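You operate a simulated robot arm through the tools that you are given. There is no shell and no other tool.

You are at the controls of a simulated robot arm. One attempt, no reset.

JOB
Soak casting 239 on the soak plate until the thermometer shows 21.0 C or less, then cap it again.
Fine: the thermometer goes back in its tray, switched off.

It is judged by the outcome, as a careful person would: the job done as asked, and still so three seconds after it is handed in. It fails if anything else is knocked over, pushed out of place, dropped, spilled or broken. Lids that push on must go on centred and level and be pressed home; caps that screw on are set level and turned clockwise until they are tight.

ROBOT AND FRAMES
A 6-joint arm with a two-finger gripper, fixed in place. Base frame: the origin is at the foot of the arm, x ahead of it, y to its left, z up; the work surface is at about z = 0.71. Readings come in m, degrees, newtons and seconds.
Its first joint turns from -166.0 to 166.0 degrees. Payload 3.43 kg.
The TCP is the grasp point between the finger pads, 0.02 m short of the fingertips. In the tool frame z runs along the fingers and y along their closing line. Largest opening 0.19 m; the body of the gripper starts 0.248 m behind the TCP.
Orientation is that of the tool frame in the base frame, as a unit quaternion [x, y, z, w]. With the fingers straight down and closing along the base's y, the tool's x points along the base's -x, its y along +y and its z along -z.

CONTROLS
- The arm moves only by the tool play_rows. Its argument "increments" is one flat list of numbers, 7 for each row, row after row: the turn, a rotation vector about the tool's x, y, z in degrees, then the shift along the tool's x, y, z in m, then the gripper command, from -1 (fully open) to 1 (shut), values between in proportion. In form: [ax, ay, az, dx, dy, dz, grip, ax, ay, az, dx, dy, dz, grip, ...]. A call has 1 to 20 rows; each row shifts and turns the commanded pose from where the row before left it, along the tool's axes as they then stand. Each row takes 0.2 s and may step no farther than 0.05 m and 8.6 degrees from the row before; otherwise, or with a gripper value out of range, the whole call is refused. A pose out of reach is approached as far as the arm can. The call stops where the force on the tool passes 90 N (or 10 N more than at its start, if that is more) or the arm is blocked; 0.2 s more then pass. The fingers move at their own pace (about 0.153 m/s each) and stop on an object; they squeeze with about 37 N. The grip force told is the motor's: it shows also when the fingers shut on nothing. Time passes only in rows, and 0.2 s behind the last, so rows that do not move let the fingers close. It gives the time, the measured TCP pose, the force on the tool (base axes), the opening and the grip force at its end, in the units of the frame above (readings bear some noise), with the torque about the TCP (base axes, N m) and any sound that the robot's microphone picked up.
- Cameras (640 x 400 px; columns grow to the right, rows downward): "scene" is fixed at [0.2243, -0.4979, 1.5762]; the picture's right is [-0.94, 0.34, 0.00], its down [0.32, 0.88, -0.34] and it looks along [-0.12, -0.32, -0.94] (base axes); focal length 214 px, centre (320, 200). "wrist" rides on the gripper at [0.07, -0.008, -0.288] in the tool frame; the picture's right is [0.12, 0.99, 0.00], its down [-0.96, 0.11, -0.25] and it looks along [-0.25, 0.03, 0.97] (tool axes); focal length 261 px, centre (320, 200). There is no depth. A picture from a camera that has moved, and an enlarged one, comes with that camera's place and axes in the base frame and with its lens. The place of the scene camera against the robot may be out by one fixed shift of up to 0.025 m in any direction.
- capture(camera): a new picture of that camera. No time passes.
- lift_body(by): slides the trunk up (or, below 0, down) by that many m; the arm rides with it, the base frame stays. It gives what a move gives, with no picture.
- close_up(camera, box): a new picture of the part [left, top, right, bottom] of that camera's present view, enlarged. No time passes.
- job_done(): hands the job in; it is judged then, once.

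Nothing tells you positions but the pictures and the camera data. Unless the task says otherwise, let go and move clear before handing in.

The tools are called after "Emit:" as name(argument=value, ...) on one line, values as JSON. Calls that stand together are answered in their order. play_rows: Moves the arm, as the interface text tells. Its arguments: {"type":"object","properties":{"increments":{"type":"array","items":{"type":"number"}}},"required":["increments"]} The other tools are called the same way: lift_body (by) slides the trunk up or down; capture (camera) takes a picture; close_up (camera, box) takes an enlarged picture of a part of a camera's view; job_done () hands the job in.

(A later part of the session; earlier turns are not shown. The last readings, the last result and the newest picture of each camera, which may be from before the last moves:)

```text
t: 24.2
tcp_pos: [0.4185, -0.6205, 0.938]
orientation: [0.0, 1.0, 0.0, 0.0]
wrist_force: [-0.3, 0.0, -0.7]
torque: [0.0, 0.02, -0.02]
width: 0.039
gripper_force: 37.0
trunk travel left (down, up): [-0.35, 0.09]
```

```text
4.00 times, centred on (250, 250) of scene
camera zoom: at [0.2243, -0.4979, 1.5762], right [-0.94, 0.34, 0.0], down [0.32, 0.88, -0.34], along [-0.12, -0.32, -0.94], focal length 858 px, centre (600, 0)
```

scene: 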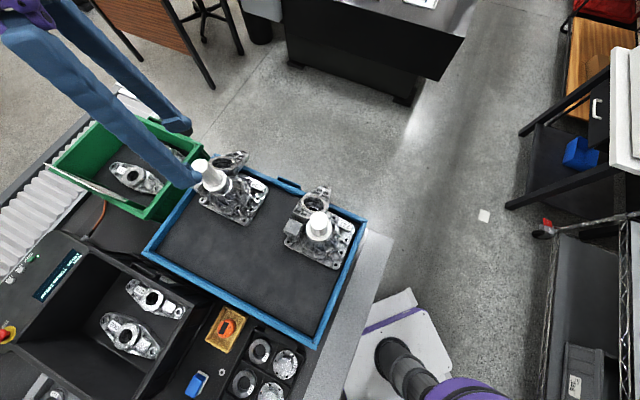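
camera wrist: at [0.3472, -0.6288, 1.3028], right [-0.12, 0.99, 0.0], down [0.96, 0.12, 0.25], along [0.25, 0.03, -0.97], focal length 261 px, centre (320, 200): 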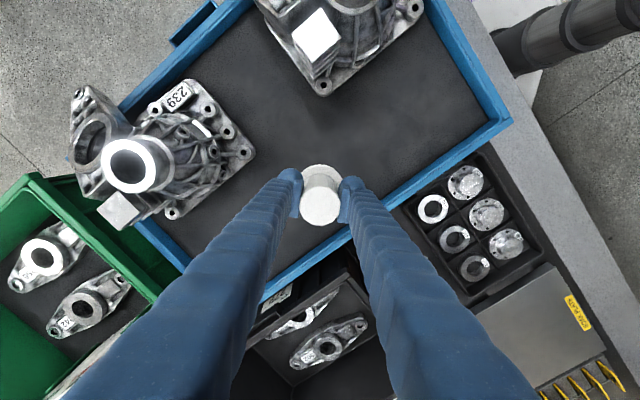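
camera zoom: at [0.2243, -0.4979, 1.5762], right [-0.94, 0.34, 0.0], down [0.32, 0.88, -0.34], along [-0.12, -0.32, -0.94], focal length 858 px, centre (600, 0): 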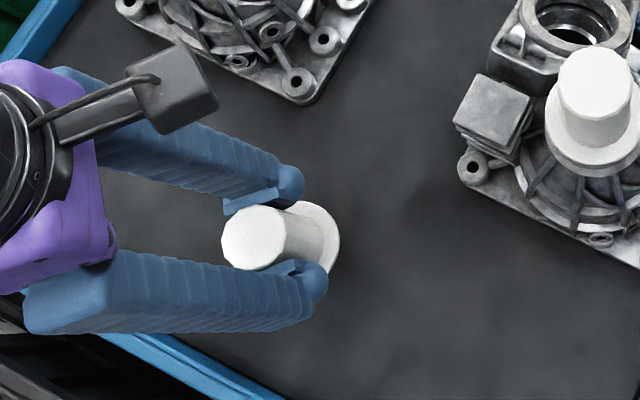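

Emit:
play_rows(increments=[0, 0, 0, 0, 0, 0.005, 1, 0, 0, 0, 0, 0, 0, 1])

Emit:
play_rows(increments=[0, 0, 0, 0, 0, 0.004, 1, 0, 0, 0, 0, 0, 0, 1])

Emit:
play_rows(increments=[0, 0, 0, 0, 0, 0.004, 1, 0, 0, 0, 0, 0, 0, 1])

Emit:
play_rows(increments=[0, 0, 0, 0, 0, 0.003, 1, 0, 0, 0, 0, 0, 0, 1])

Emit:
close_up(camera="scene", box=[200, 200, 300, 300])

```text
t: 24.8
tcp_pos: [0.4185, -0.6202, 0.9337]
orientation: [-0.001, 1.0, 0.0, 0.0]
wrist_force: [0.0, -0.2, -0.4]
torque: [0.01, 0.03, -0.03]
width: 0.0392
gripper_force: 37.1
trunk travel left (down, up): [-0.35, 0.09]
```

```text
t: 25.4
tcp_pos: [0.4185, -0.62, 0.9296]
orientation: [-0.001, 1.0, 0.0, 0.0]
wrist_force: [-0.7, 0.0, -1.2]
torque: [-0.01, -0.01, 0.0]
width: 0.039
gripper_force: 37.3
trunk travel left (down, up): [-0.35, 0.09]
```

```text
t: 26.0
tcp_pos: [0.4195, -0.6196, 0.9252]
orientation: [-0.001, 1.0, 0.0, 0.0]
wrist_force: [-0.6, 0.1, 0.6]
torque: [-0.01, 0.0, -0.03]
width: 0.039
gripper_force: 36.7
trunk travel left (down, up): [-0.35, 0.09]
```

```text
t: 26.6
tcp_pos: [0.4196, -0.6208, 0.9211]
orientation: [0.0, 1.0, 0.0, -0.001]
wrist_force: [1.3, 0.0, -0.7]
torque: [-0.01, -0.01, -0.01]
width: 0.0389
gripper_force: 37.0
trunk travel left (down, up): [-0.35, 0.09]
```

```text
4.00 times, centred on (250, 250) of scene
camera zoom: at [0.2243, -0.4979, 1.5762], right [-0.94, 0.34, 0.0], down [0.32, 0.88, -0.34], along [-0.12, -0.32, -0.94], focal length 858 px, centre (600, 0)
```

zoom: 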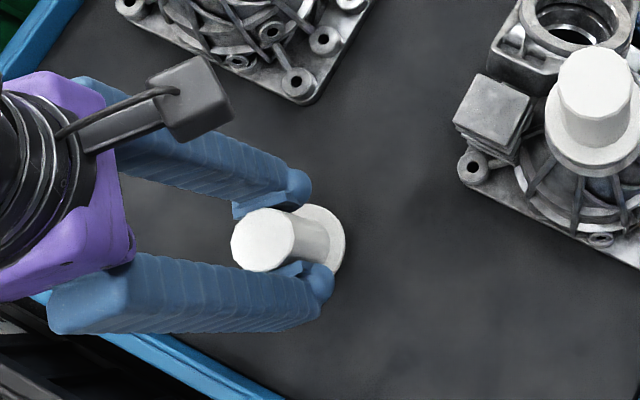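

Emit:
play_rows(increments=[0, 0, 0, 0, 0, 0.004, 1, 0, 0, 0, 0, 0, 0, 1])

Emit:
play_rows(increments=[0, 0, 0, 0, 0, 0.004, 1, 0, 0, 0, 0, 0, 0, 1])

Emit:
play_rows(increments=[0, 0, 0, 0, 0, 0.003, 1, 0, 0, 0, 0, 0, 0, 1])

Emit:
play_rows(increments=[0, 0, 0, 0, 0, 0.003, 1, 0, 0, 0, 0, 0, 0, 1])

Emit:
close_up(camera="scene", box=[230, 235, 290, 285])

```text
t: 27.2
tcp_pos: [0.4183, -0.6196, 0.9195]
orientation: [-0.001, 1.0, 0.0, 0.001]
wrist_force: [-0.1, 1.0, 9.6]
torque: [0.05, -0.02, -0.02]
width: 0.0388
gripper_force: 36.6
trunk travel left (down, up): [-0.35, 0.09]
```

```text
t: 27.8
tcp_pos: [0.4194, -0.6209, 0.9158]
orientation: [-0.002, 1.0, -0.001, 0.001]
wrist_force: [2.5, 1.8, 38.7]
torque: [0.09, -0.17, -0.02]
width: 0.0394
gripper_force: 37.2
trunk travel left (down, up): [-0.35, 0.09]
```

```text
t: 28.4
tcp_pos: [0.4183, -0.6207, 0.9122]
orientation: [0.0, 1.0, -0.001, 0.001]
wrist_force: [2.2, -2.0, 37.1]
torque: [-0.03, -0.12, -0.04]
width: 0.0392
gripper_force: 36.8
trunk travel left (down, up): [-0.35, 0.09]
```

```text
t: 29.0
tcp_pos: [0.4183, -0.6202, 0.9083]
orientation: [-0.001, 1.0, 0.0, 0.0]
wrist_force: [2.3, -3.3, 34.7]
torque: [-0.04, -0.11, 0.01]
width: 0.0391
gripper_force: 37.5
trunk travel left (down, up): [-0.35, 0.09]
```

```text
8.00 times, centred on (260, 260) of scene
camera zoom: at [0.2243, -0.4979, 1.5762], right [-0.94, 0.34, 0.0], down [0.32, 0.88, -0.34], along [-0.12, -0.32, -0.94], focal length 1716 px, centre (800, -280)
```

zoom: 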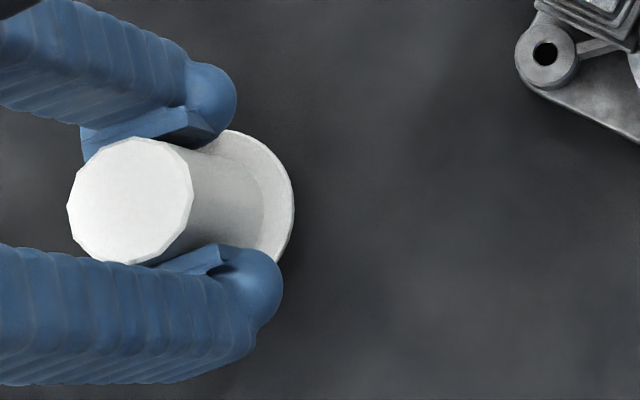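

The cap touched the tray floor at about TCP z 0.919, and the fingers slid a little down the knob, which is harmless. I'll release it and rise.

Emit:
play_rows(increments=[0, 0, 0, 0, 0, 0, 0.1, 0, 0, 0, 0, 0, 0, 0.1, 0, 0, 0, 0, 0, 0, 0.1, 0, 0, 0, 0, 0, -0.04, 0.1, 0, 0, 0, 0, 0, -0.05, 0.1, 0, 0, 0, 0, 0, -0.05, 0.1, 0, 0, 0, 0, 0, -0.05, 0.1, 0, 0, 0, 0, 0, 0, 0.1])

Emit:
capture(camera="wrist")

Emit:
close_up(camera="scene", box=[160, 130, 360, 280])

```text
t: 30.8
tcp_pos: [0.4193, -0.6199, 1.0969]
orientation: [-0.001, 1.0, 0.0, 0.0]
wrist_force: [-0.4, 0.3, -0.5]
torque: [0.0, 0.02, 0.0]
width: 0.0855
gripper_force: 0.0
trunk travel left (down, up): [-0.35, 0.09]
```

```text
taken
camera wrist: at [0.3496, -0.6289, 1.3852], right [-0.12, 0.99, 0.0], down [0.96, 0.12, 0.25], along [0.24, 0.03, -0.97], focal length 261 px, centre (320, 200)
```

wrist: 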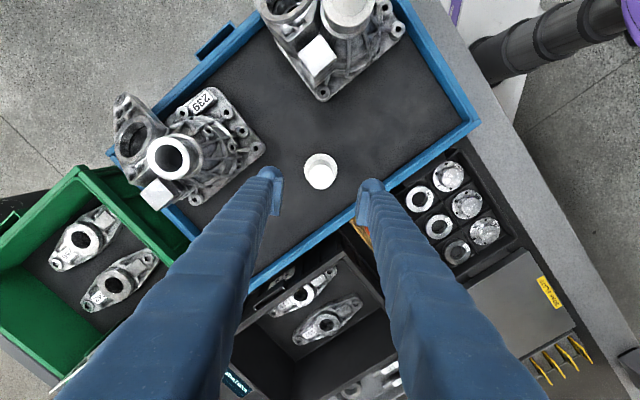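

```text
2.67 times, centred on (260, 205) of scene
camera zoom: at [0.2243, -0.4979, 1.5762], right [-0.94, 0.34, 0.0], down [0.32, 0.88, -0.34], along [-0.12, -0.32, -0.94], focal length 572 px, centre (480, 187)
```

zoom: 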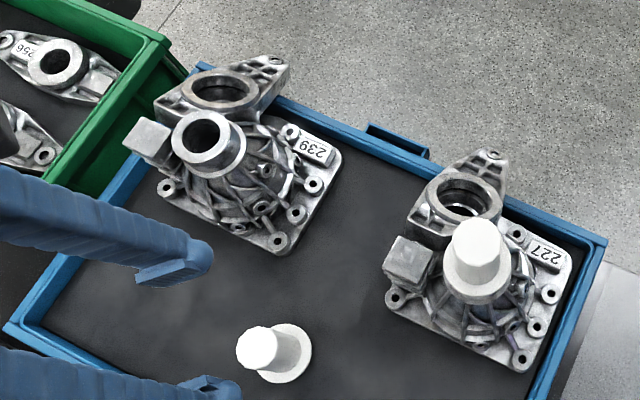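

The cap stands upright on the tray floor. I'll measure the neck from here to plan gripping the casting by it.

Emit:
close_up(camera="wrist", box=[110, 80, 270, 210])

Emit:
close_up(camera="wrist", box=[270, 140, 370, 200])

```text
3.08 times, centred on (190, 145) of wrist
camera zoom: at [0.3496, -0.6289, 1.3852], right [-0.12, 0.99, 0.0], down [0.96, 0.12, 0.25], along [0.24, 0.03, -0.97], focal length 802 px, centre (720, 369)
```

zoom: 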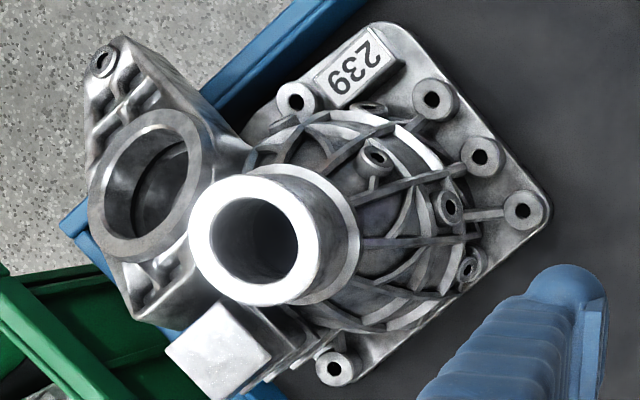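

```text
6.40 times, centred on (320, 170) of wrist
camera zoom: at [0.3496, -0.6289, 1.3852], right [-0.12, 0.99, 0.0], down [0.96, 0.12, 0.25], along [0.24, 0.03, -0.97], focal length 1668 px, centre (320, 392)
```

zoom: 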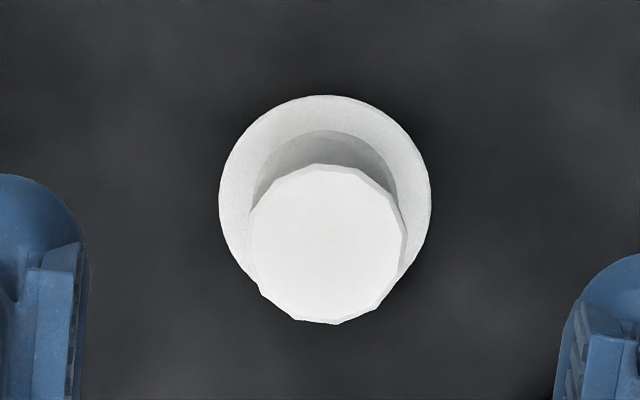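

From two views the neck top is about z 1.00, with the ledge near 0.966, the lug top at 0.955 and the fin block top at 0.978. I'll move over the neck and yaw the gripper about 50° so the fingers clear the block and lug.

Emit:
play_rows(increments=[0, 0, 0, 0.0019, -0.0442, 0, -0.1, 0, 0, 0, 0.0019, -0.0442, 0, -0.1, 0, 0, 0, 0.0019, -0.0442, 0, -0.1, 0, 0, 0, 0.0019, -0.0442, 0, -0.1, 0, 0, 0, 0.0019, -0.0442, 0, -0.1, 0, 0, 8.4, 0, 0, 0, -0.1, 0, 0, 8.4, 0, 0, 0, -0.1, 0, 0, 8.4, 0, 0, 0, -0.1, 0, 0, 8.4, 0, 0, 0, -0.1, 0, 0, 8.4, 0, 0, 0, -0.1, 0, 0, 8.0, 0, 0, 0, -0.1, 0, 0, 0, 0, 0, 0, -0.1])

Emit:
capture(camera="wrist")

Emit:
close_up(camera="scene", box=[160, 130, 280, 230])

```text
t: 33.4
tcp_pos: [0.4097, -0.8413, 1.0975]
orientation: [0.422, 0.906, 0.0, 0.0]
wrist_force: [-0.2, 0.0, -0.1]
torque: [0.01, 0.03, -0.01]
width: 0.1046
gripper_force: 0.0
trunk travel left (down, up): [-0.35, 0.09]
```

```text
taken
camera wrist: at [0.3579, -0.7922, 1.386], right [0.68, 0.73, 0.0], down [0.71, -0.66, 0.25], along [0.18, -0.17, -0.97], focal length 261 px, centre (320, 200)
```

wrist: 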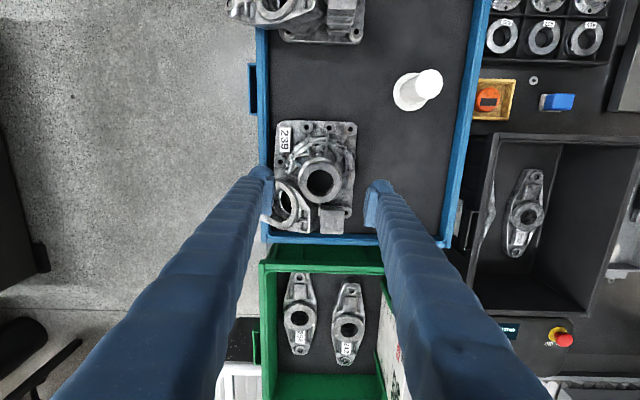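

```text
4.00 times, centred on (220, 180) of scene
camera zoom: at [0.2243, -0.4979, 1.5762], right [-0.94, 0.34, 0.0], down [0.32, 0.88, -0.34], along [-0.12, -0.32, -0.94], focal length 858 px, centre (720, 280)
```

zoom: 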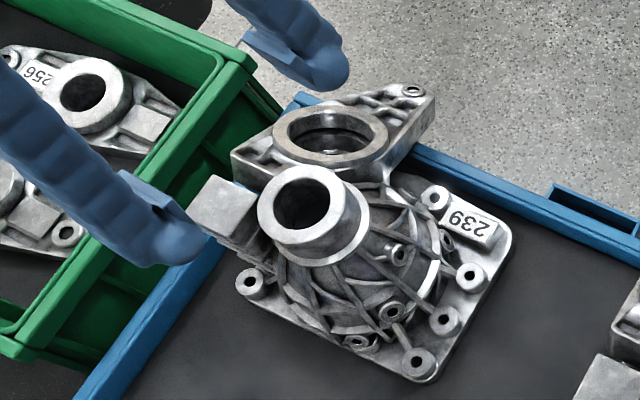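

Emit:
close_up(camera="wrist", box=[250, 110, 390, 245])

Emit:
close_up(camera="wrist", box=[440, 50, 600, 150])

```text
2.96 times, centred on (320, 178) of wrist
camera zoom: at [0.3579, -0.7922, 1.386], right [0.68, 0.73, 0.0], down [0.71, -0.66, 0.25], along [0.18, -0.17, -0.97], focal length 772 px, centre (320, 267)
```

zoom: 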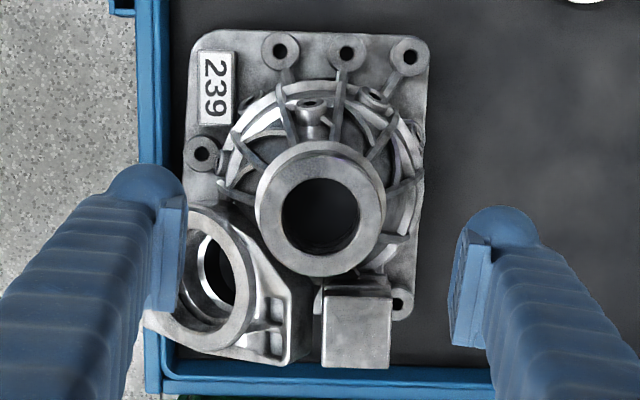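

```text
4.00 times, centred on (520, 100) of wrist
camera zoom: at [0.3579, -0.7922, 1.386], right [0.68, 0.73, 0.0], down [0.71, -0.66, 0.25], along [0.18, -0.17, -0.97], focal length 1043 px, centre (-480, 600)
```

zoom: 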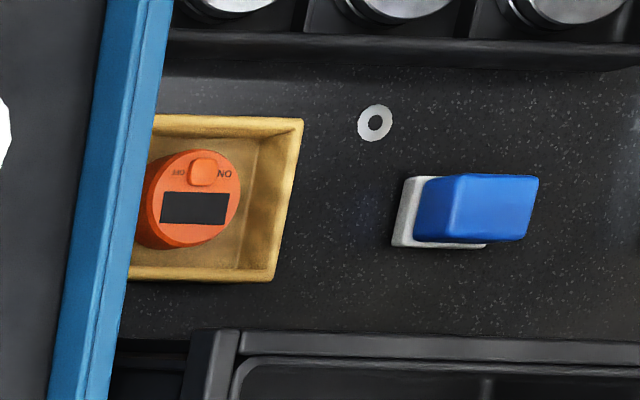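

The neck centre is exactly under the TCP. I'll descend so the tips sit at about z 0.970, then close on the bare neck.

Emit:
play_rows(increments=[0, 0, 0, 0, 0, 0.04, -0.1, 0, 0, 0, 0, 0, 0.035, -0.1, 0, 0, 0, 0, 0, 0.02, -0.1, 0, 0, 0, 0, 0, 0.01, -0.1, 0, 0, 0, 0, 0, 0, -0.1])

Emit:
close_up(camera="scene", box=[160, 130, 280, 230])

Emit:
close_up(camera="wrist", box=[250, 110, 390, 245])

```text
t: 34.6
tcp_pos: [0.4088, -0.841, 0.9928]
orientation: [0.421, 0.907, -0.001, 0.0]
wrist_force: [-0.1, 0.7, -1.2]
torque: [0.01, -0.02, 0.0]
width: 0.1044
gripper_force: 0.0
trunk travel left (down, up): [-0.35, 0.09]
```

```text
4.00 times, centred on (220, 180) of scene
camera zoom: at [0.2243, -0.4979, 1.5762], right [-0.94, 0.34, 0.0], down [0.32, 0.88, -0.34], along [-0.12, -0.32, -0.94], focal length 858 px, centre (720, 280)
```

zoom: 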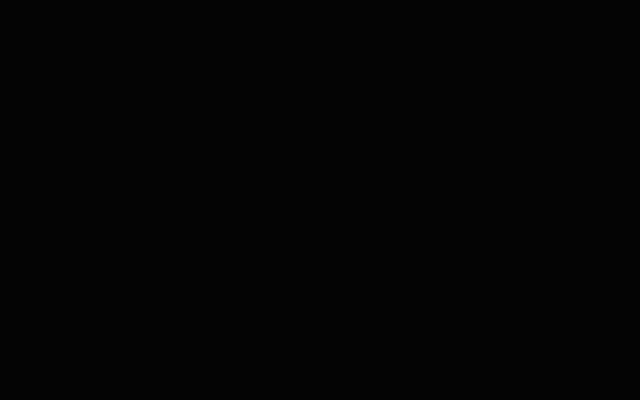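

```text
2.96 times, centred on (320, 178) of wrist
camera zoom: at [0.3577, -0.7928, 1.2815], right [0.68, 0.73, 0.0], down [0.71, -0.66, 0.25], along [0.18, -0.17, -0.97], focal length 772 px, centre (320, 267)
```

zoom: 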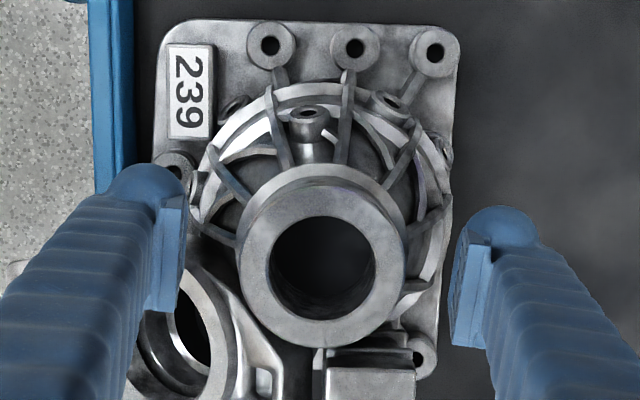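

The scene camera is blacked out, probably blocked by the arm itself, but the wrist view shows good centring. Closing on the neck.

Emit:
play_rows(increments=[0, 0, 0, 0, 0, 0, 0.15, 0, 0, 0, 0, 0, 0, 0.3, 0, 0, 0, 0, 0, 0, 0.5, 0, 0, 0, 0, 0, 0, 1, 0, 0, 0, 0, 0, 0, 1])

Emit:
capture(camera="wrist")

Emit:
capture(camera="scene")

```text
t: 35.8
tcp_pos: [0.4099, -0.8408, 0.9928]
orientation: [0.422, 0.907, 0.0, 0.0]
wrist_force: [3.7, 3.0, 0.3]
torque: [0.06, -0.17, 0.84]
width: 0.0609
gripper_force: 36.7
trunk travel left (down, up): [-0.35, 0.09]
```

```text
taken
camera wrist: at [0.3583, -0.7925, 1.2816], right [0.68, 0.73, 0.0], down [0.71, -0.66, 0.25], along [0.18, -0.17, -0.97], focal length 261 px, centre (320, 200)
```

wrist: 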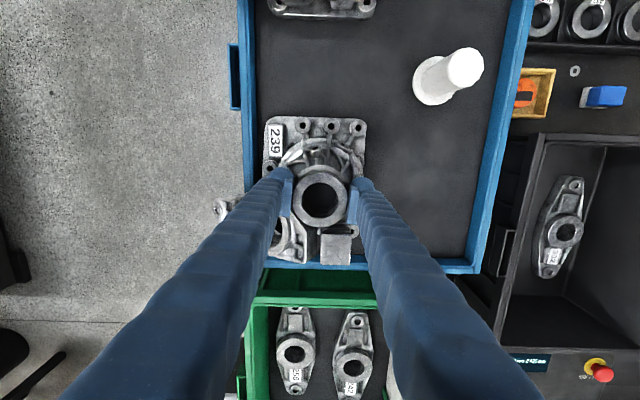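

```text
taken
```

scene: 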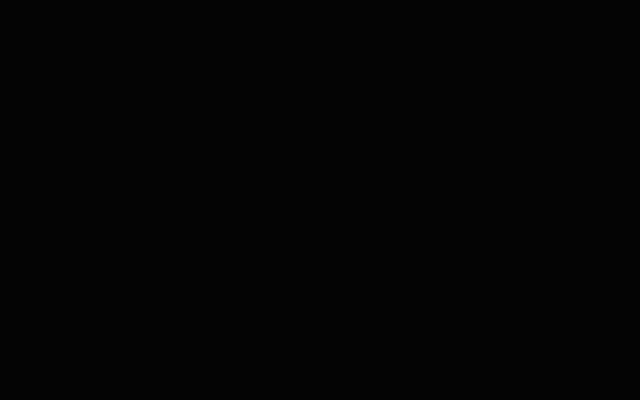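

Gripped on the neck at 61 mm. I'll lift a few millimetres to feel the weight.

Emit:
play_rows(increments=[0, 0, 0, 0, 0, -0.003, 1, 0, 0, 0, 0, 0, -0.004, 1, 0, 0, 0, 0, 0, -0.005, 1, 0, 0, 0, 0, 0, 0, 1])

Emit:
capture(camera="wrist")

```text
t: 36.8
tcp_pos: [0.4095, -0.842, 1.0025]
orientation: [0.423, 0.906, 0.0, -0.001]
wrist_force: [1.9, -0.2, -20.8]
torque: [0.33, 0.04, -0.02]
width: 0.0592
gripper_force: 36.9
trunk travel left (down, up): [-0.35, 0.09]
```

```text
taken
camera wrist: at [0.3585, -0.7936, 1.2915], right [0.68, 0.73, 0.0], down [0.71, -0.66, 0.24], along [0.18, -0.17, -0.97], focal length 261 px, centre (320, 200)
```

wrist: 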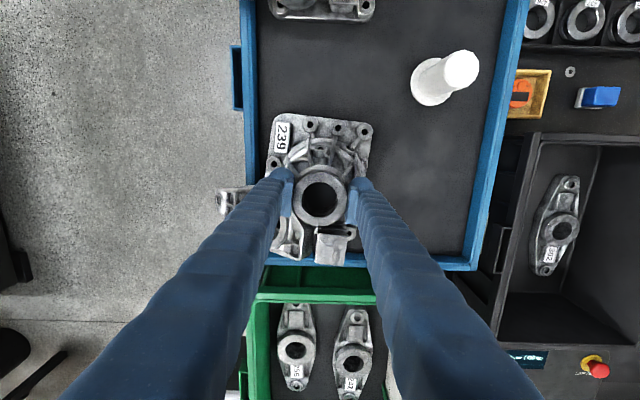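

The casting weighs about 2.1 kg, well within payload and friction. I'll keep lifting steadily and check it hangs level.

Emit:
play_rows(increments=[0, 0, 0, 0, 0, -0.01, 1, 0, 0, 0, 0, 0, -0.015, 1, 0, 0, 0, 0, 0, -0.015, 1, 0, 0, 0, 0, 0, 0, 1])

Emit:
close_up(camera="wrist", box=[200, 90, 440, 280])

Emit:
capture(camera="scene")

```text
t: 37.8
tcp_pos: [0.4107, -0.8407, 1.0436]
orientation: [0.423, 0.906, 0.001, -0.001]
wrist_force: [-0.8, -0.2, -21.7]
torque: [0.4, 0.04, 0.02]
width: 0.0592
gripper_force: 36.9
trunk travel left (down, up): [-0.35, 0.09]
```

```text
2.11 times, centred on (320, 185) of wrist
camera zoom: at [0.359, -0.7937, 1.332], right [0.68, 0.73, 0.0], down [0.71, -0.66, 0.25], along [0.18, -0.17, -0.97], focal length 549 px, centre (320, 232)
```

zoom: 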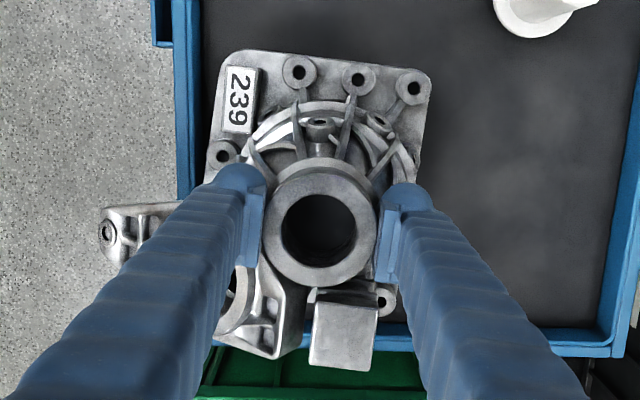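

```text
taken
```

scene: 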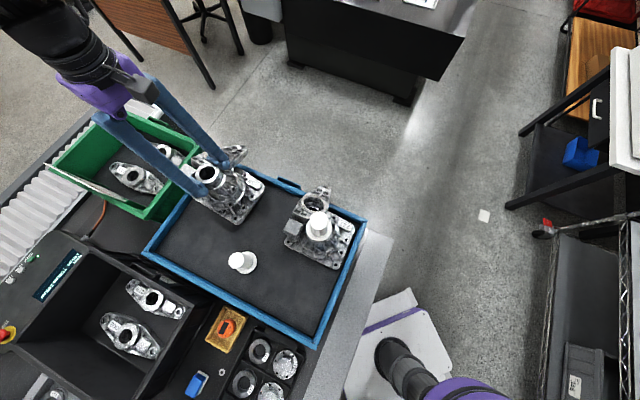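

It hangs level and steady at 21.7 N. I'll lift it well clear, then carry it toward the soak plate.

Emit:
play_rows(increments=[0, 0, 0, 0, 0, -0.03, 1, 0, 0, 0, 0, 0, -0.04, 1, 0, 0, 0, 0, 0, -0.04, 1, 0, 0, 0, 0, 0, -0.04, 1, 0, 0, 0, 0, 0, -0.02, 1, 0, 0, 0, 0.008, 0.018, 0, 1, 0, 0, 0, 0.0167, 0.0371, 0, 1, 0, 0, 0, 0.0167, 0.0371, 0, 1, 0, 0, 0, 0.0167, 0.0371, 0, 1, 0, 0, 0, 0.0167, 0.0371, 0, 1, 0, 0, 0, 0.0167, 0.0371, 0, 1, 0, 0, 0, 0.0167, 0.0371, 0, 1, 0, 0, 0, 0.0167, 0.0371, 0, 1, 0, 0, 0, 0.0167, 0.0371, 0, 1, 0, 0, 0, 0.008, 0.018, 0, 1, 0, 0, 0, 0, 0, 0, 1])

Emit:
capture(camera="scene")

Emit:
capture(camera="wrist")

```text
t: 41.2
tcp_pos: [0.5686, -0.513, 1.2132]
orientation: [0.422, 0.907, -0.001, -0.001]
wrist_force: [-0.8, -1.2, -20.9]
torque: [0.26, 0.09, -0.03]
width: 0.0591
gripper_force: 37.5
trunk travel left (down, up): [-0.35, 0.09]
```

```text
taken
```

scene: 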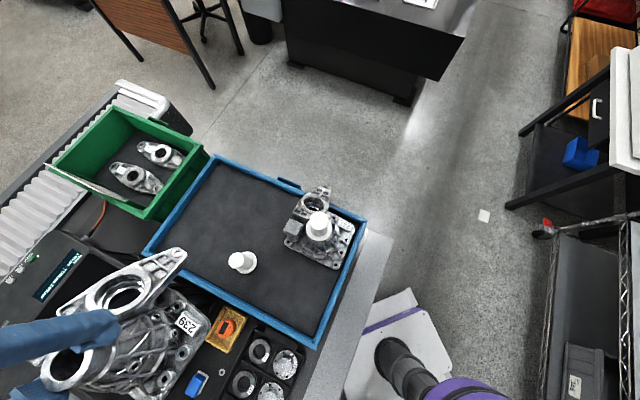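

```text
taken
camera wrist: at [0.5178, -0.4645, 1.5021], right [0.68, 0.73, 0.0], down [0.71, -0.66, 0.25], along [0.18, -0.17, -0.97], focal length 261 px, centre (320, 200)
```

wrist: 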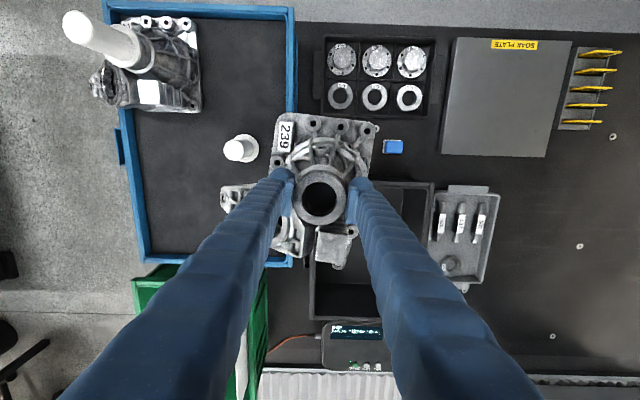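

The plate comes out at centre (0.80, -0.037) with its top near z 0.745. I'll carry the casting on to above its centre.

Emit:
play_rows(increments=[0, 0, 0, 0.0083, 0.0186, 0, 1, 0, 0, 0, 0.0166, 0.0371, 0, 1, 0, 0, 0, 0.0166, 0.0371, 0, 1, 0, 0, 0, 0.0166, 0.0371, 0, 1, 0, 0, 0, 0.0166, 0.0371, 0, 1, 0, 0, 0, 0.0166, 0.0371, 0, 1, 0, 0, 0, 0.0166, 0.0371, 0, 1, 0, 0, 0, 0.0166, 0.0371, 0, 1, 0, 0, 0, 0.0166, 0.0371, 0, 1, 0, 0, 0, 0.0166, 0.0371, 0, 1, 0, 0, 0, 0.0166, 0.0371, 0, 1, 0, 0, 0, 0.0166, 0.0371, 0, 1, 0, 0, 0, 0.0166, 0.0371, 0, 1, 0, 0, 0, 0.0083, 0.0186, 0, 1, 0, 0, 0, 0, 0, 0, 1])

Emit:
capture(camera="scene")

Emit:
capture(camera="wrist")

```text
t: 44.4
tcp_pos: [0.7996, -0.0363, 1.2137]
orientation: [0.423, 0.906, -0.001, -0.001]
wrist_force: [0.2, -0.3, -20.0]
torque: [0.26, 0.07, 0.0]
width: 0.0592
gripper_force: 37.1
trunk travel left (down, up): [-0.35, 0.09]
```

```text
taken
```

scene: 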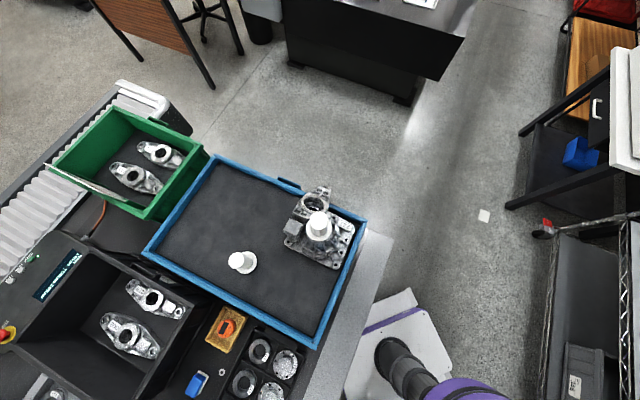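

```text
taken
camera wrist: at [0.748, 0.0118, 1.5023], right [0.68, 0.73, 0.0], down [0.71, -0.66, 0.25], along [0.18, -0.17, -0.97], focal length 261 px, centre (320, 200)
```

wrist: 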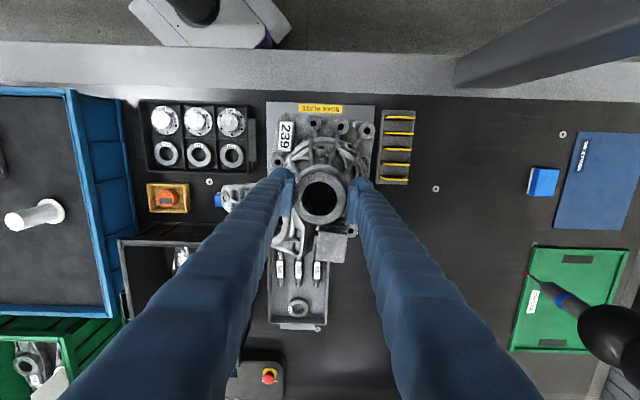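

Directly over the plate. Let me check alignment closely before lowering.

Emit:
close_up(camera="wrist", box=[210, 90, 430, 270])

```text
2.22 times, centred on (320, 180) of wrist
camera zoom: at [0.748, 0.0118, 1.5023], right [0.68, 0.73, 0.0], down [0.71, -0.66, 0.25], along [0.18, -0.17, -0.97], focal length 579 px, centre (320, 244)
```

zoom: 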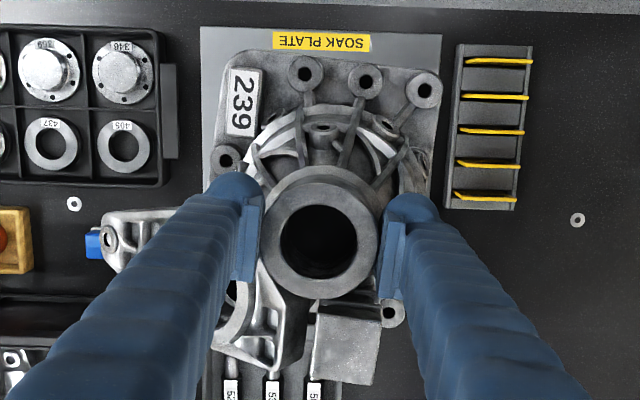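

The casting is yawed about 6° relative to the plate. I'll turn it back and lower to a little above the plate.

Emit:
play_rows(increments=[0, 0, -3, 0, 0, 0, 1, 0, 0, -3, 0, 0, 0.02, 1, 0, 0, 0, 0, 0, 0.04, 1, 0, 0, 0, 0, 0, 0.04, 1, 0, 0, 0, 0, 0, 0.04, 1, 0, 0, 0, 0, 0, 0.04, 1, 0, 0, 0, 0, 0, 0.04, 1, 0, 0, 0, 0, 0, 0.03, 1, 0, 0, 0, 0, 0, 0.015, 1, 0, 0, 0, 0, 0, 0, 1])

Emit:
capture(camera="wrist")

Emit:
close_up(camera="wrist", box=[190, 70, 450, 270])

```text
t: 46.6
tcp_pos: [0.7994, -0.0367, 0.9478]
orientation: [0.374, 0.928, -0.001, -0.001]
wrist_force: [-1.0, 0.3, -20.4]
torque: [0.29, 0.09, 0.01]
width: 0.0591
gripper_force: 36.6
trunk travel left (down, up): [-0.35, 0.09]
```

```text
taken
camera wrist: at [0.7431, 0.0071, 1.2368], right [0.6, 0.8, 0.0], down [0.77, -0.58, 0.25], along [0.2, -0.15, -0.97], focal length 261 px, centre (320, 200)
```

wrist: 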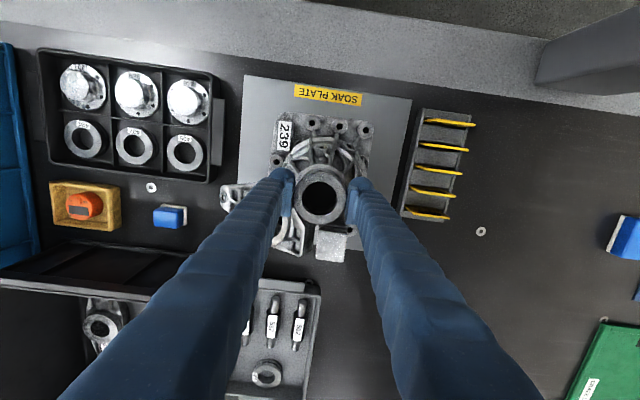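

```text
2.00 times, centred on (320, 170) of wrist
camera zoom: at [0.7431, 0.0071, 1.2368], right [0.6, 0.8, 0.0], down [0.77, -0.58, 0.25], along [0.2, -0.15, -0.97], focal length 521 px, centre (320, 260)
```

zoom: 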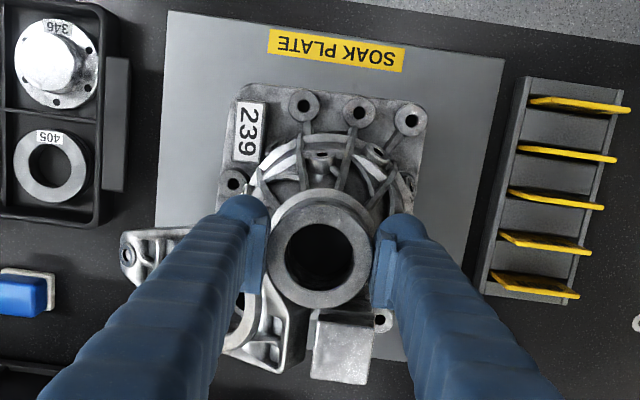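

Now it's aligned with the plate edges. Lowering in small checked steps.

Emit:
play_rows(increments=[0, 0, 0, 0, 0, 0.02, 1, 0, 0, 0, 0, 0, 0.015, 1, 0, 0, 0, 0, 0, 0.01, 1, 0, 0, 0, 0, 0, 0, 1])

Emit:
close_up(camera="wrist", box=[190, 70, 450, 270])

```text
t: 47.6
tcp_pos: [0.7983, -0.0349, 0.904]
orientation: [0.374, 0.928, -0.001, -0.002]
wrist_force: [0.3, -0.1, -20.5]
torque: [0.27, 0.06, -0.03]
width: 0.0591
gripper_force: 37.1
trunk travel left (down, up): [-0.35, 0.09]
```

```text
2.00 times, centred on (320, 170) of wrist
camera zoom: at [0.7432, 0.0064, 1.1917], right [0.6, 0.8, 0.0], down [0.77, -0.58, 0.25], along [0.2, -0.15, -0.97], focal length 521 px, centre (320, 260)
```

zoom: 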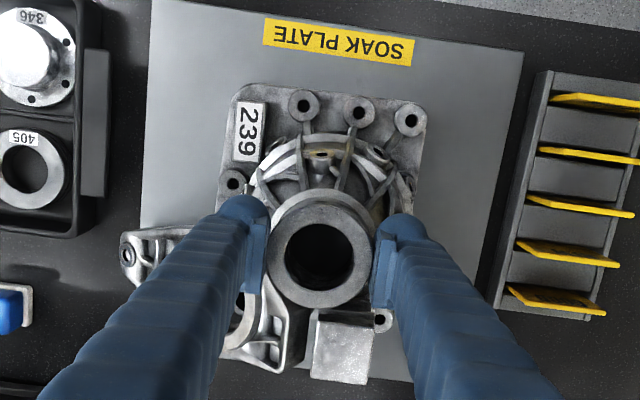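

Emit:
play_rows(increments=[0, 0, 0, 0, 0, 0.005, 1, 0, 0, 0, 0, 0, 0.005, 1, 0, 0, 0, 0, 0, 0, 1])

```text
t: 48.4
tcp_pos: [0.8004, -0.0364, 0.8948]
orientation: [0.375, 0.927, 0.0, 0.001]
wrist_force: [2.8, 4.5, 11.0]
torque: [0.23, 0.28, 0.26]
width: 0.0589
gripper_force: 37.1
trunk travel left (down, up): [-0.35, 0.09]
```

Contact: the plate has taken the weight. I'll back off 1 mm, open the fingers and rise.

Emit:
play_rows(increments=[0, 0, 0, 0, 0, -0.001, 1, 0, 0, 0, 0, 0, 0, 1, 0, 0, 0, 0, 0, 0, 0.1, 0, 0, 0, 0, 0, 0, -0.1, 0, 0, 0, 0, 0, 0, -0.1, 0, 0, 0, 0, 0, -0.03, -0.1, 0, 0, 0, 0, 0, -0.05, -0.1, 0, 0, 0, 0, 0, -0.05, -0.1, 0, 0, 0, 0, 0, -0.05, -0.1, 0, 0, 0, 0, 0, -0.05, -0.1, 0, 0, 0, 0, 0, -0.05, -0.1, 0, 0, 0, 0, 0, 0, -0.1])

Emit:
capture(camera="wrist")

Emit:
close_up(camera="wrist", box=[190, 70, 450, 270])

```text
t: 51.0
tcp_pos: [0.7984, -0.0352, 1.1739]
orientation: [0.373, 0.928, 0.0, -0.001]
wrist_force: [-1.0, -0.2, -0.6]
torque: [0.01, 0.04, -0.04]
width: 0.1044
gripper_force: 0.1
trunk travel left (down, up): [-0.35, 0.09]
```

```text
taken
camera wrist: at [0.7439, 0.0063, 1.4626], right [0.6, 0.8, 0.0], down [0.77, -0.58, 0.25], along [0.19, -0.15, -0.97], focal length 261 px, centre (320, 200)
```

wrist: 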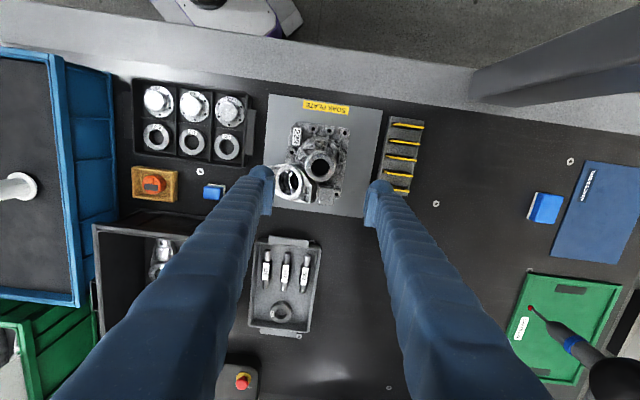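

```text
2.00 times, centred on (320, 170) of wrist
camera zoom: at [0.7439, 0.0063, 1.4626], right [0.6, 0.8, 0.0], down [0.77, -0.58, 0.25], along [0.19, -0.15, -0.97], focal length 521 px, centre (320, 260)
```

zoom: 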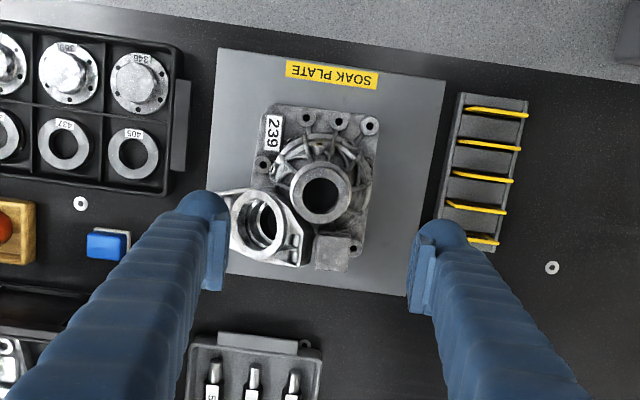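

The casting sits fully on the soak plate. Next I'll move over the thermometer to inspect its switch and tray.

Emit:
play_rows(increments=[0, 0, 0, -0.01134, -0.04127, 0, -1, 0, 0, 0, -0.01134, -0.04127, 0, -1, 0, 0, 0, -0.01134, -0.04127, 0, -1, 0, 0, 0, -0.01134, -0.04127, 0, -1, 0, 0, 0, -0.01134, -0.04127, 0, -1, 0, 0, 0, -0.01134, -0.04127, 0, -1, 0, 0, 0, -0.01134, -0.04127, 0, -1, 0, 0, 0, -0.01134, -0.04127, 0, -1, 0, 0, 0, -0.01134, -0.04127, 0, -1, 0, 0, 0, -0.01134, -0.04127, 0, -1, 0, 0, 0, -0.01134, -0.04127, 0, -1, 0, 0, 0, 0, 0, 0, -1])

Emit:
capture(camera="wrist")

Emit:
close_up(camera="wrist", box=[270, 140, 370, 200])

Emit:
capture(camera="scene")

```text
t: 53.6
tcp_pos: [0.5733, -0.4496, 1.1741]
orientation: [0.374, 0.927, 0.001, -0.002]
wrist_force: [0.1, 1.0, -0.3]
torque: [0.01, 0.0, 0.01]
width: 0.1902
gripper_force: 0.2
trunk travel left (down, up): [-0.35, 0.09]
```

```text
taken
camera wrist: at [0.5165, -0.4073, 1.4638], right [0.6, 0.8, 0.0], down [0.77, -0.58, 0.25], along [0.2, -0.15, -0.97], focal length 261 px, centre (320, 200)
```

wrist: 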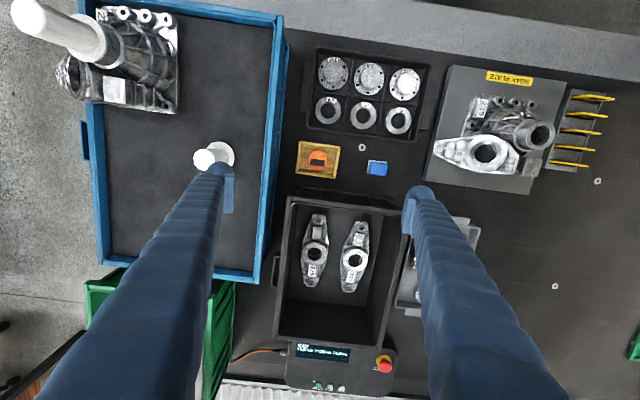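

```text
6.40 times, centred on (320, 170) of wrist
camera zoom: at [0.5165, -0.4073, 1.4638], right [0.6, 0.8, 0.0], down [0.77, -0.58, 0.25], along [0.2, -0.15, -0.97], focal length 1668 px, centre (320, 392)
```

zoom: 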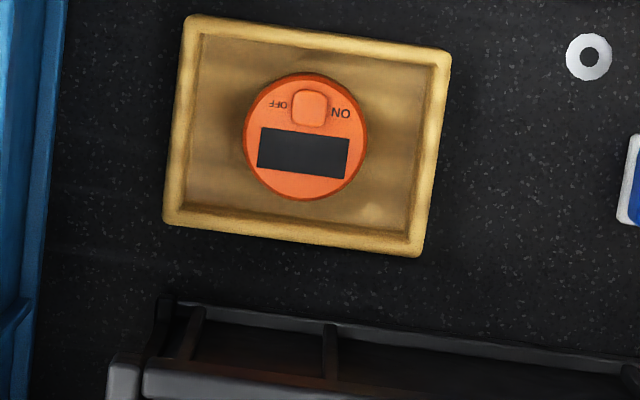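

```text
taken
```

scene: 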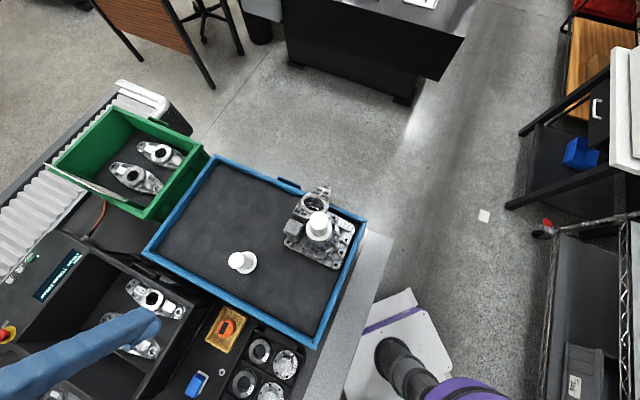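

The puck is centred in its tray at about (0.571, -0.456), top near z 0.75 and 52 mm across. Its button sits midway between OFF and ON, so I'll zoom in on it.

Emit:
close_up(camera="wrist", box=[305, 148, 335, 170])

Emit:
close_up(camera="scene", box=[215, 315, 245, 340])

```text
16.00 times, centred on (320, 159) of wrist
camera zoom: at [0.5165, -0.4073, 1.4638], right [0.6, 0.8, 0.0], down [0.77, -0.58, 0.25], along [0.2, -0.15, -0.97], focal length 4170 px, centre (320, 856)
```

zoom: 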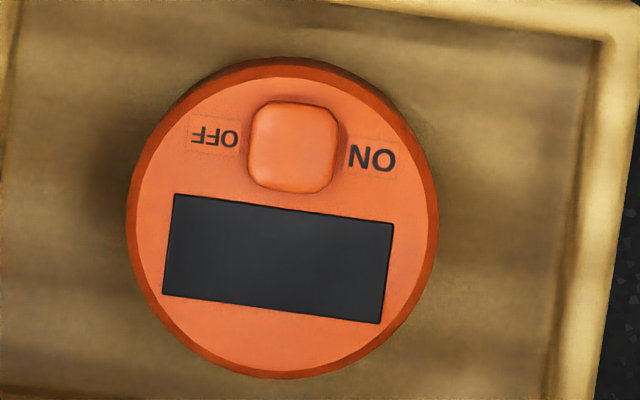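

```text
16.00 times, centred on (230, 328) of scene
camera zoom: at [0.2243, -0.4979, 1.5762], right [-0.94, 0.34, 0.0], down [0.32, 0.88, -0.34], along [-0.12, -0.32, -0.94], focal length 3432 px, centre (1760, -1840)
```

zoom: 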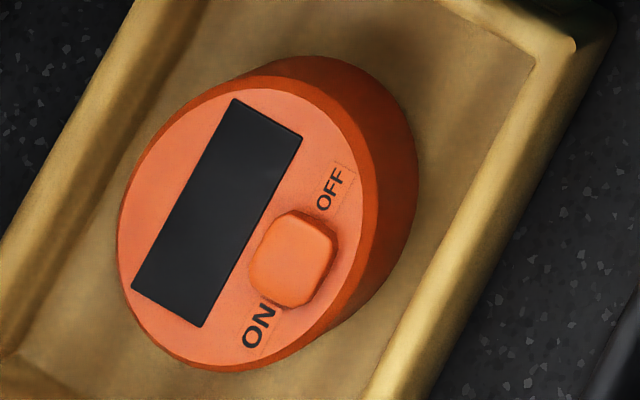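

Emit:
close_up(camera="scene", box=[60, 290, 180, 370])

Emit:
close_up(camera="wrist", box=[380, 170, 450, 240])

```text
5.00 times, centred on (120, 330) of scene
camera zoom: at [0.2243, -0.4979, 1.5762], right [-0.94, 0.34, 0.0], down [0.32, 0.88, -0.34], along [-0.12, -0.32, -0.94], focal length 1072 px, centre (1320, -450)
```

zoom: 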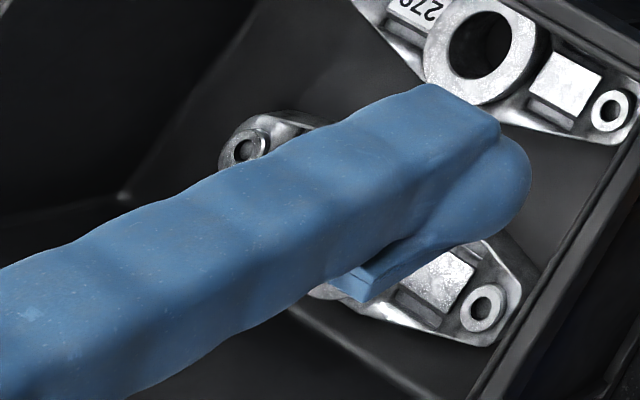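

```text
5.71 times, centred on (415, 205) of wrist
camera zoom: at [0.5165, -0.4073, 1.4638], right [0.6, 0.8, 0.0], down [0.77, -0.58, 0.25], along [0.2, -0.15, -0.97], focal length 1489 px, centre (-223, 171)
```

zoom: 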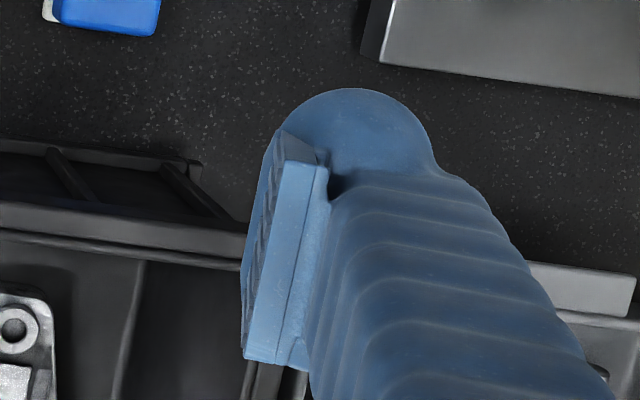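

The ON direction is exactly my tool +y. I'll close the fingers, come in just to the ON side of the button, and look before pressing.

Emit:
play_rows(increments=[0, 0, 0, 0.0099, 0.0125, 0, 1, 0, 0, 0, 0, 0, 0.05, 1, 0, 0, 0, 0, 0, 0.05, 1, 0, 0, 0, 0, 0, 0.05, 1, 0, 0, 0, 0, 0, 0.05, 1, 0, 0, 0, 0, 0, 0.05, 1, 0, 0, 0, 0, 0, 0.05, 1, 0, 0, 0, 0, 0, 0.034, 1, 0, 0, 0, 0, 0, 0, 1])

Emit:
capture(camera="wrist")

Emit:
close_up(camera="wrist", box=[270, 130, 370, 200])

Emit:
close_up(camera="scene", box=[180, 290, 260, 350])

```text
t: 55.6
tcp_pos: [0.5736, -0.4336, 0.8404]
orientation: [0.375, 0.927, 0.0, 0.0]
wrist_force: [0.3, 0.2, 0.5]
torque: [-0.02, 0.0, -0.01]
width: 0.0
gripper_force: 33.8
trunk travel left (down, up): [-0.35, 0.09]
```

```text
taken
camera wrist: at [0.5172, -0.3918, 1.1288], right [0.6, 0.8, 0.0], down [0.77, -0.58, 0.25], along [0.2, -0.15, -0.97], focal length 261 px, centre (320, 200)
```

wrist: 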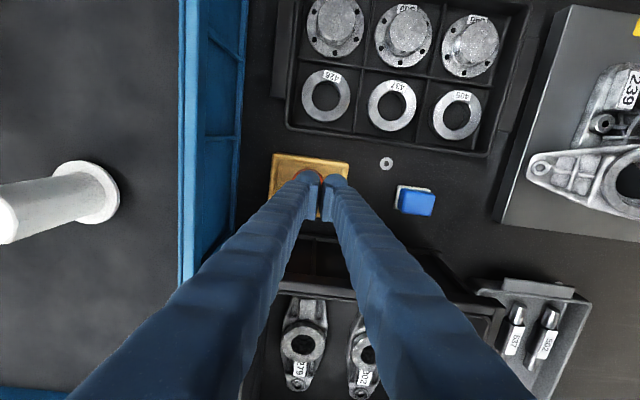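

```text
5.71 times, centred on (320, 165) of wrist
camera zoom: at [0.5172, -0.3918, 1.1288], right [0.6, 0.8, 0.0], down [0.77, -0.58, 0.25], along [0.2, -0.15, -0.97], focal length 1489 px, centre (320, 400)
```

zoom: 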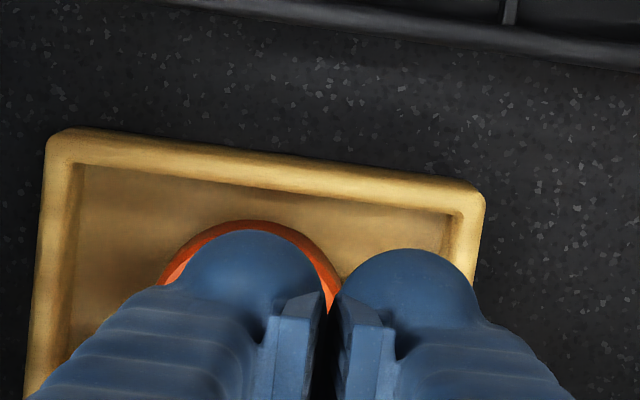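

```text
6.67 times, centred on (220, 320) of scene
camera zoom: at [0.2243, -0.4979, 1.5762], right [-0.94, 0.34, 0.0], down [0.32, 0.88, -0.34], along [-0.12, -0.32, -0.94], focal length 1430 px, centre (987, -600)
```

zoom: 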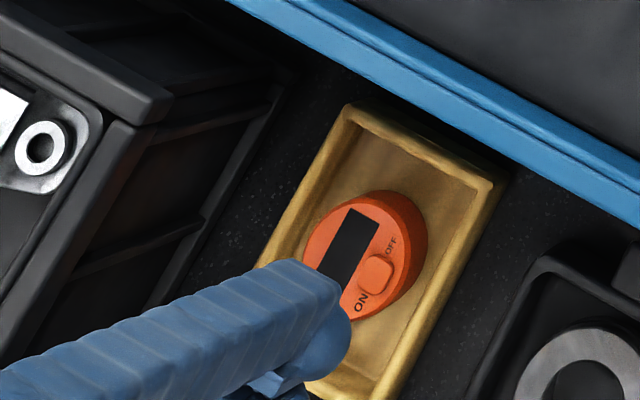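

Emit:
play_rows(increments=[0, 0, 0, 0, 0.002, 0.03, 1, 0, 0, 0, 0, 0, 0.02, 1, 0, 0, 0, 0, 0, 0, 1])

Emit:
close_up(camera="scene", box=[200, 305, 250, 345])

Emit:
close_up(camera="wrist", box=[270, 130, 370, 200])

```text
t: 56.4
tcp_pos: [0.5752, -0.4329, 0.793]
orientation: [0.374, 0.927, -0.001, 0.0]
wrist_force: [0.2, 0.5, 0.1]
torque: [0.03, 0.0, 0.08]
width: 0.0
gripper_force: 34.2
trunk travel left (down, up): [-0.35, 0.09]
```

```text
10.00 times, centred on (225, 325) of scene
camera zoom: at [0.2243, -0.4979, 1.5762], right [-0.94, 0.34, 0.0], down [0.32, 0.88, -0.34], along [-0.12, -0.32, -0.94], focal length 2145 px, centre (1270, -1050)
```

zoom: 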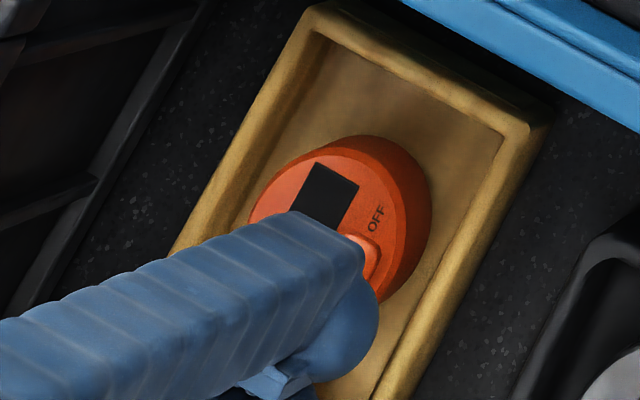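

```text
5.71 times, centred on (320, 165) of wrist
camera zoom: at [0.5188, -0.3897, 1.0795], right [0.6, 0.8, 0.0], down [0.77, -0.58, 0.25], along [0.2, -0.15, -0.97], focal length 1489 px, centre (320, 400)
```

zoom: 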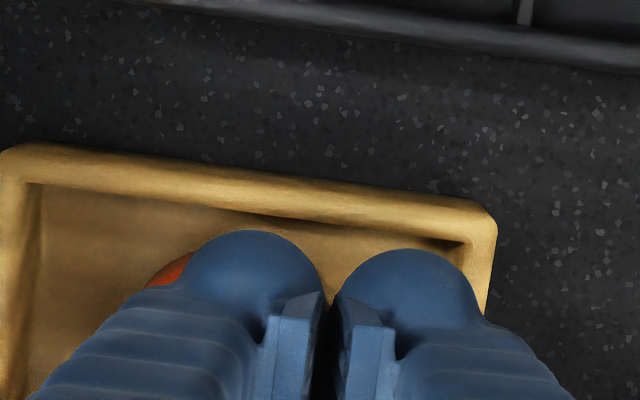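

Tray rim is at about z 0.735, below the puck top, so the fingers won't touch it. Now pressing down gently in small steps.

Emit:
play_rows(increments=[0, 0, 0, 0, 0, 0.01, 1, 0, 0, 0, 0, 0, 0.004, 1, 0, 0, 0, 0, 0, 0, 1])

```text
t: 57.2
tcp_pos: [0.575, -0.4334, 0.7784]
orientation: [0.374, 0.928, 0.001, -0.002]
wrist_force: [-0.8, 0.4, -0.6]
torque: [0.0, -0.01, 0.03]
width: 0.0
gripper_force: 34.4
trunk travel left (down, up): [-0.35, 0.09]
```

Emit:
play_rows(increments=[0, 0, 0, 0, 0, 0.003, 1, 0, 0, 0, 0, 0, 0, 1])

Emit:
close_up(camera="scene", box=[205, 305, 250, 345])

```text
t: 57.8
tcp_pos: [0.5753, -0.4328, 0.7748]
orientation: [0.374, 0.927, 0.0, 0.0]
wrist_force: [-0.4, -0.6, 0.0]
torque: [0.03, -0.01, 0.01]
width: 0.0001
gripper_force: 34.1
trunk travel left (down, up): [-0.35, 0.09]
```

```text
10.00 times, centred on (228, 325) of scene
camera zoom: at [0.2243, -0.4979, 1.5762], right [-0.94, 0.34, 0.0], down [0.32, 0.88, -0.34], along [-0.12, -0.32, -0.94], focal length 2145 px, centre (1245, -1050)
```

zoom: 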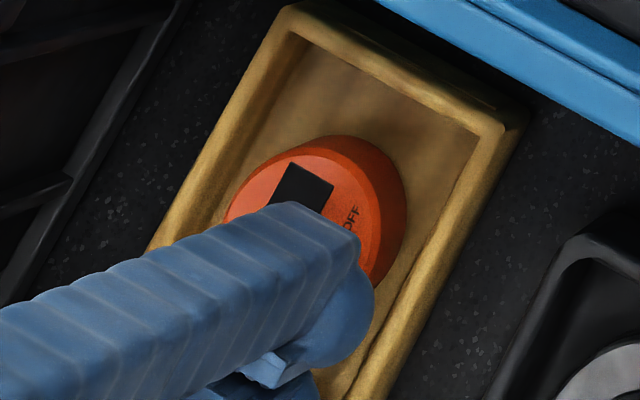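

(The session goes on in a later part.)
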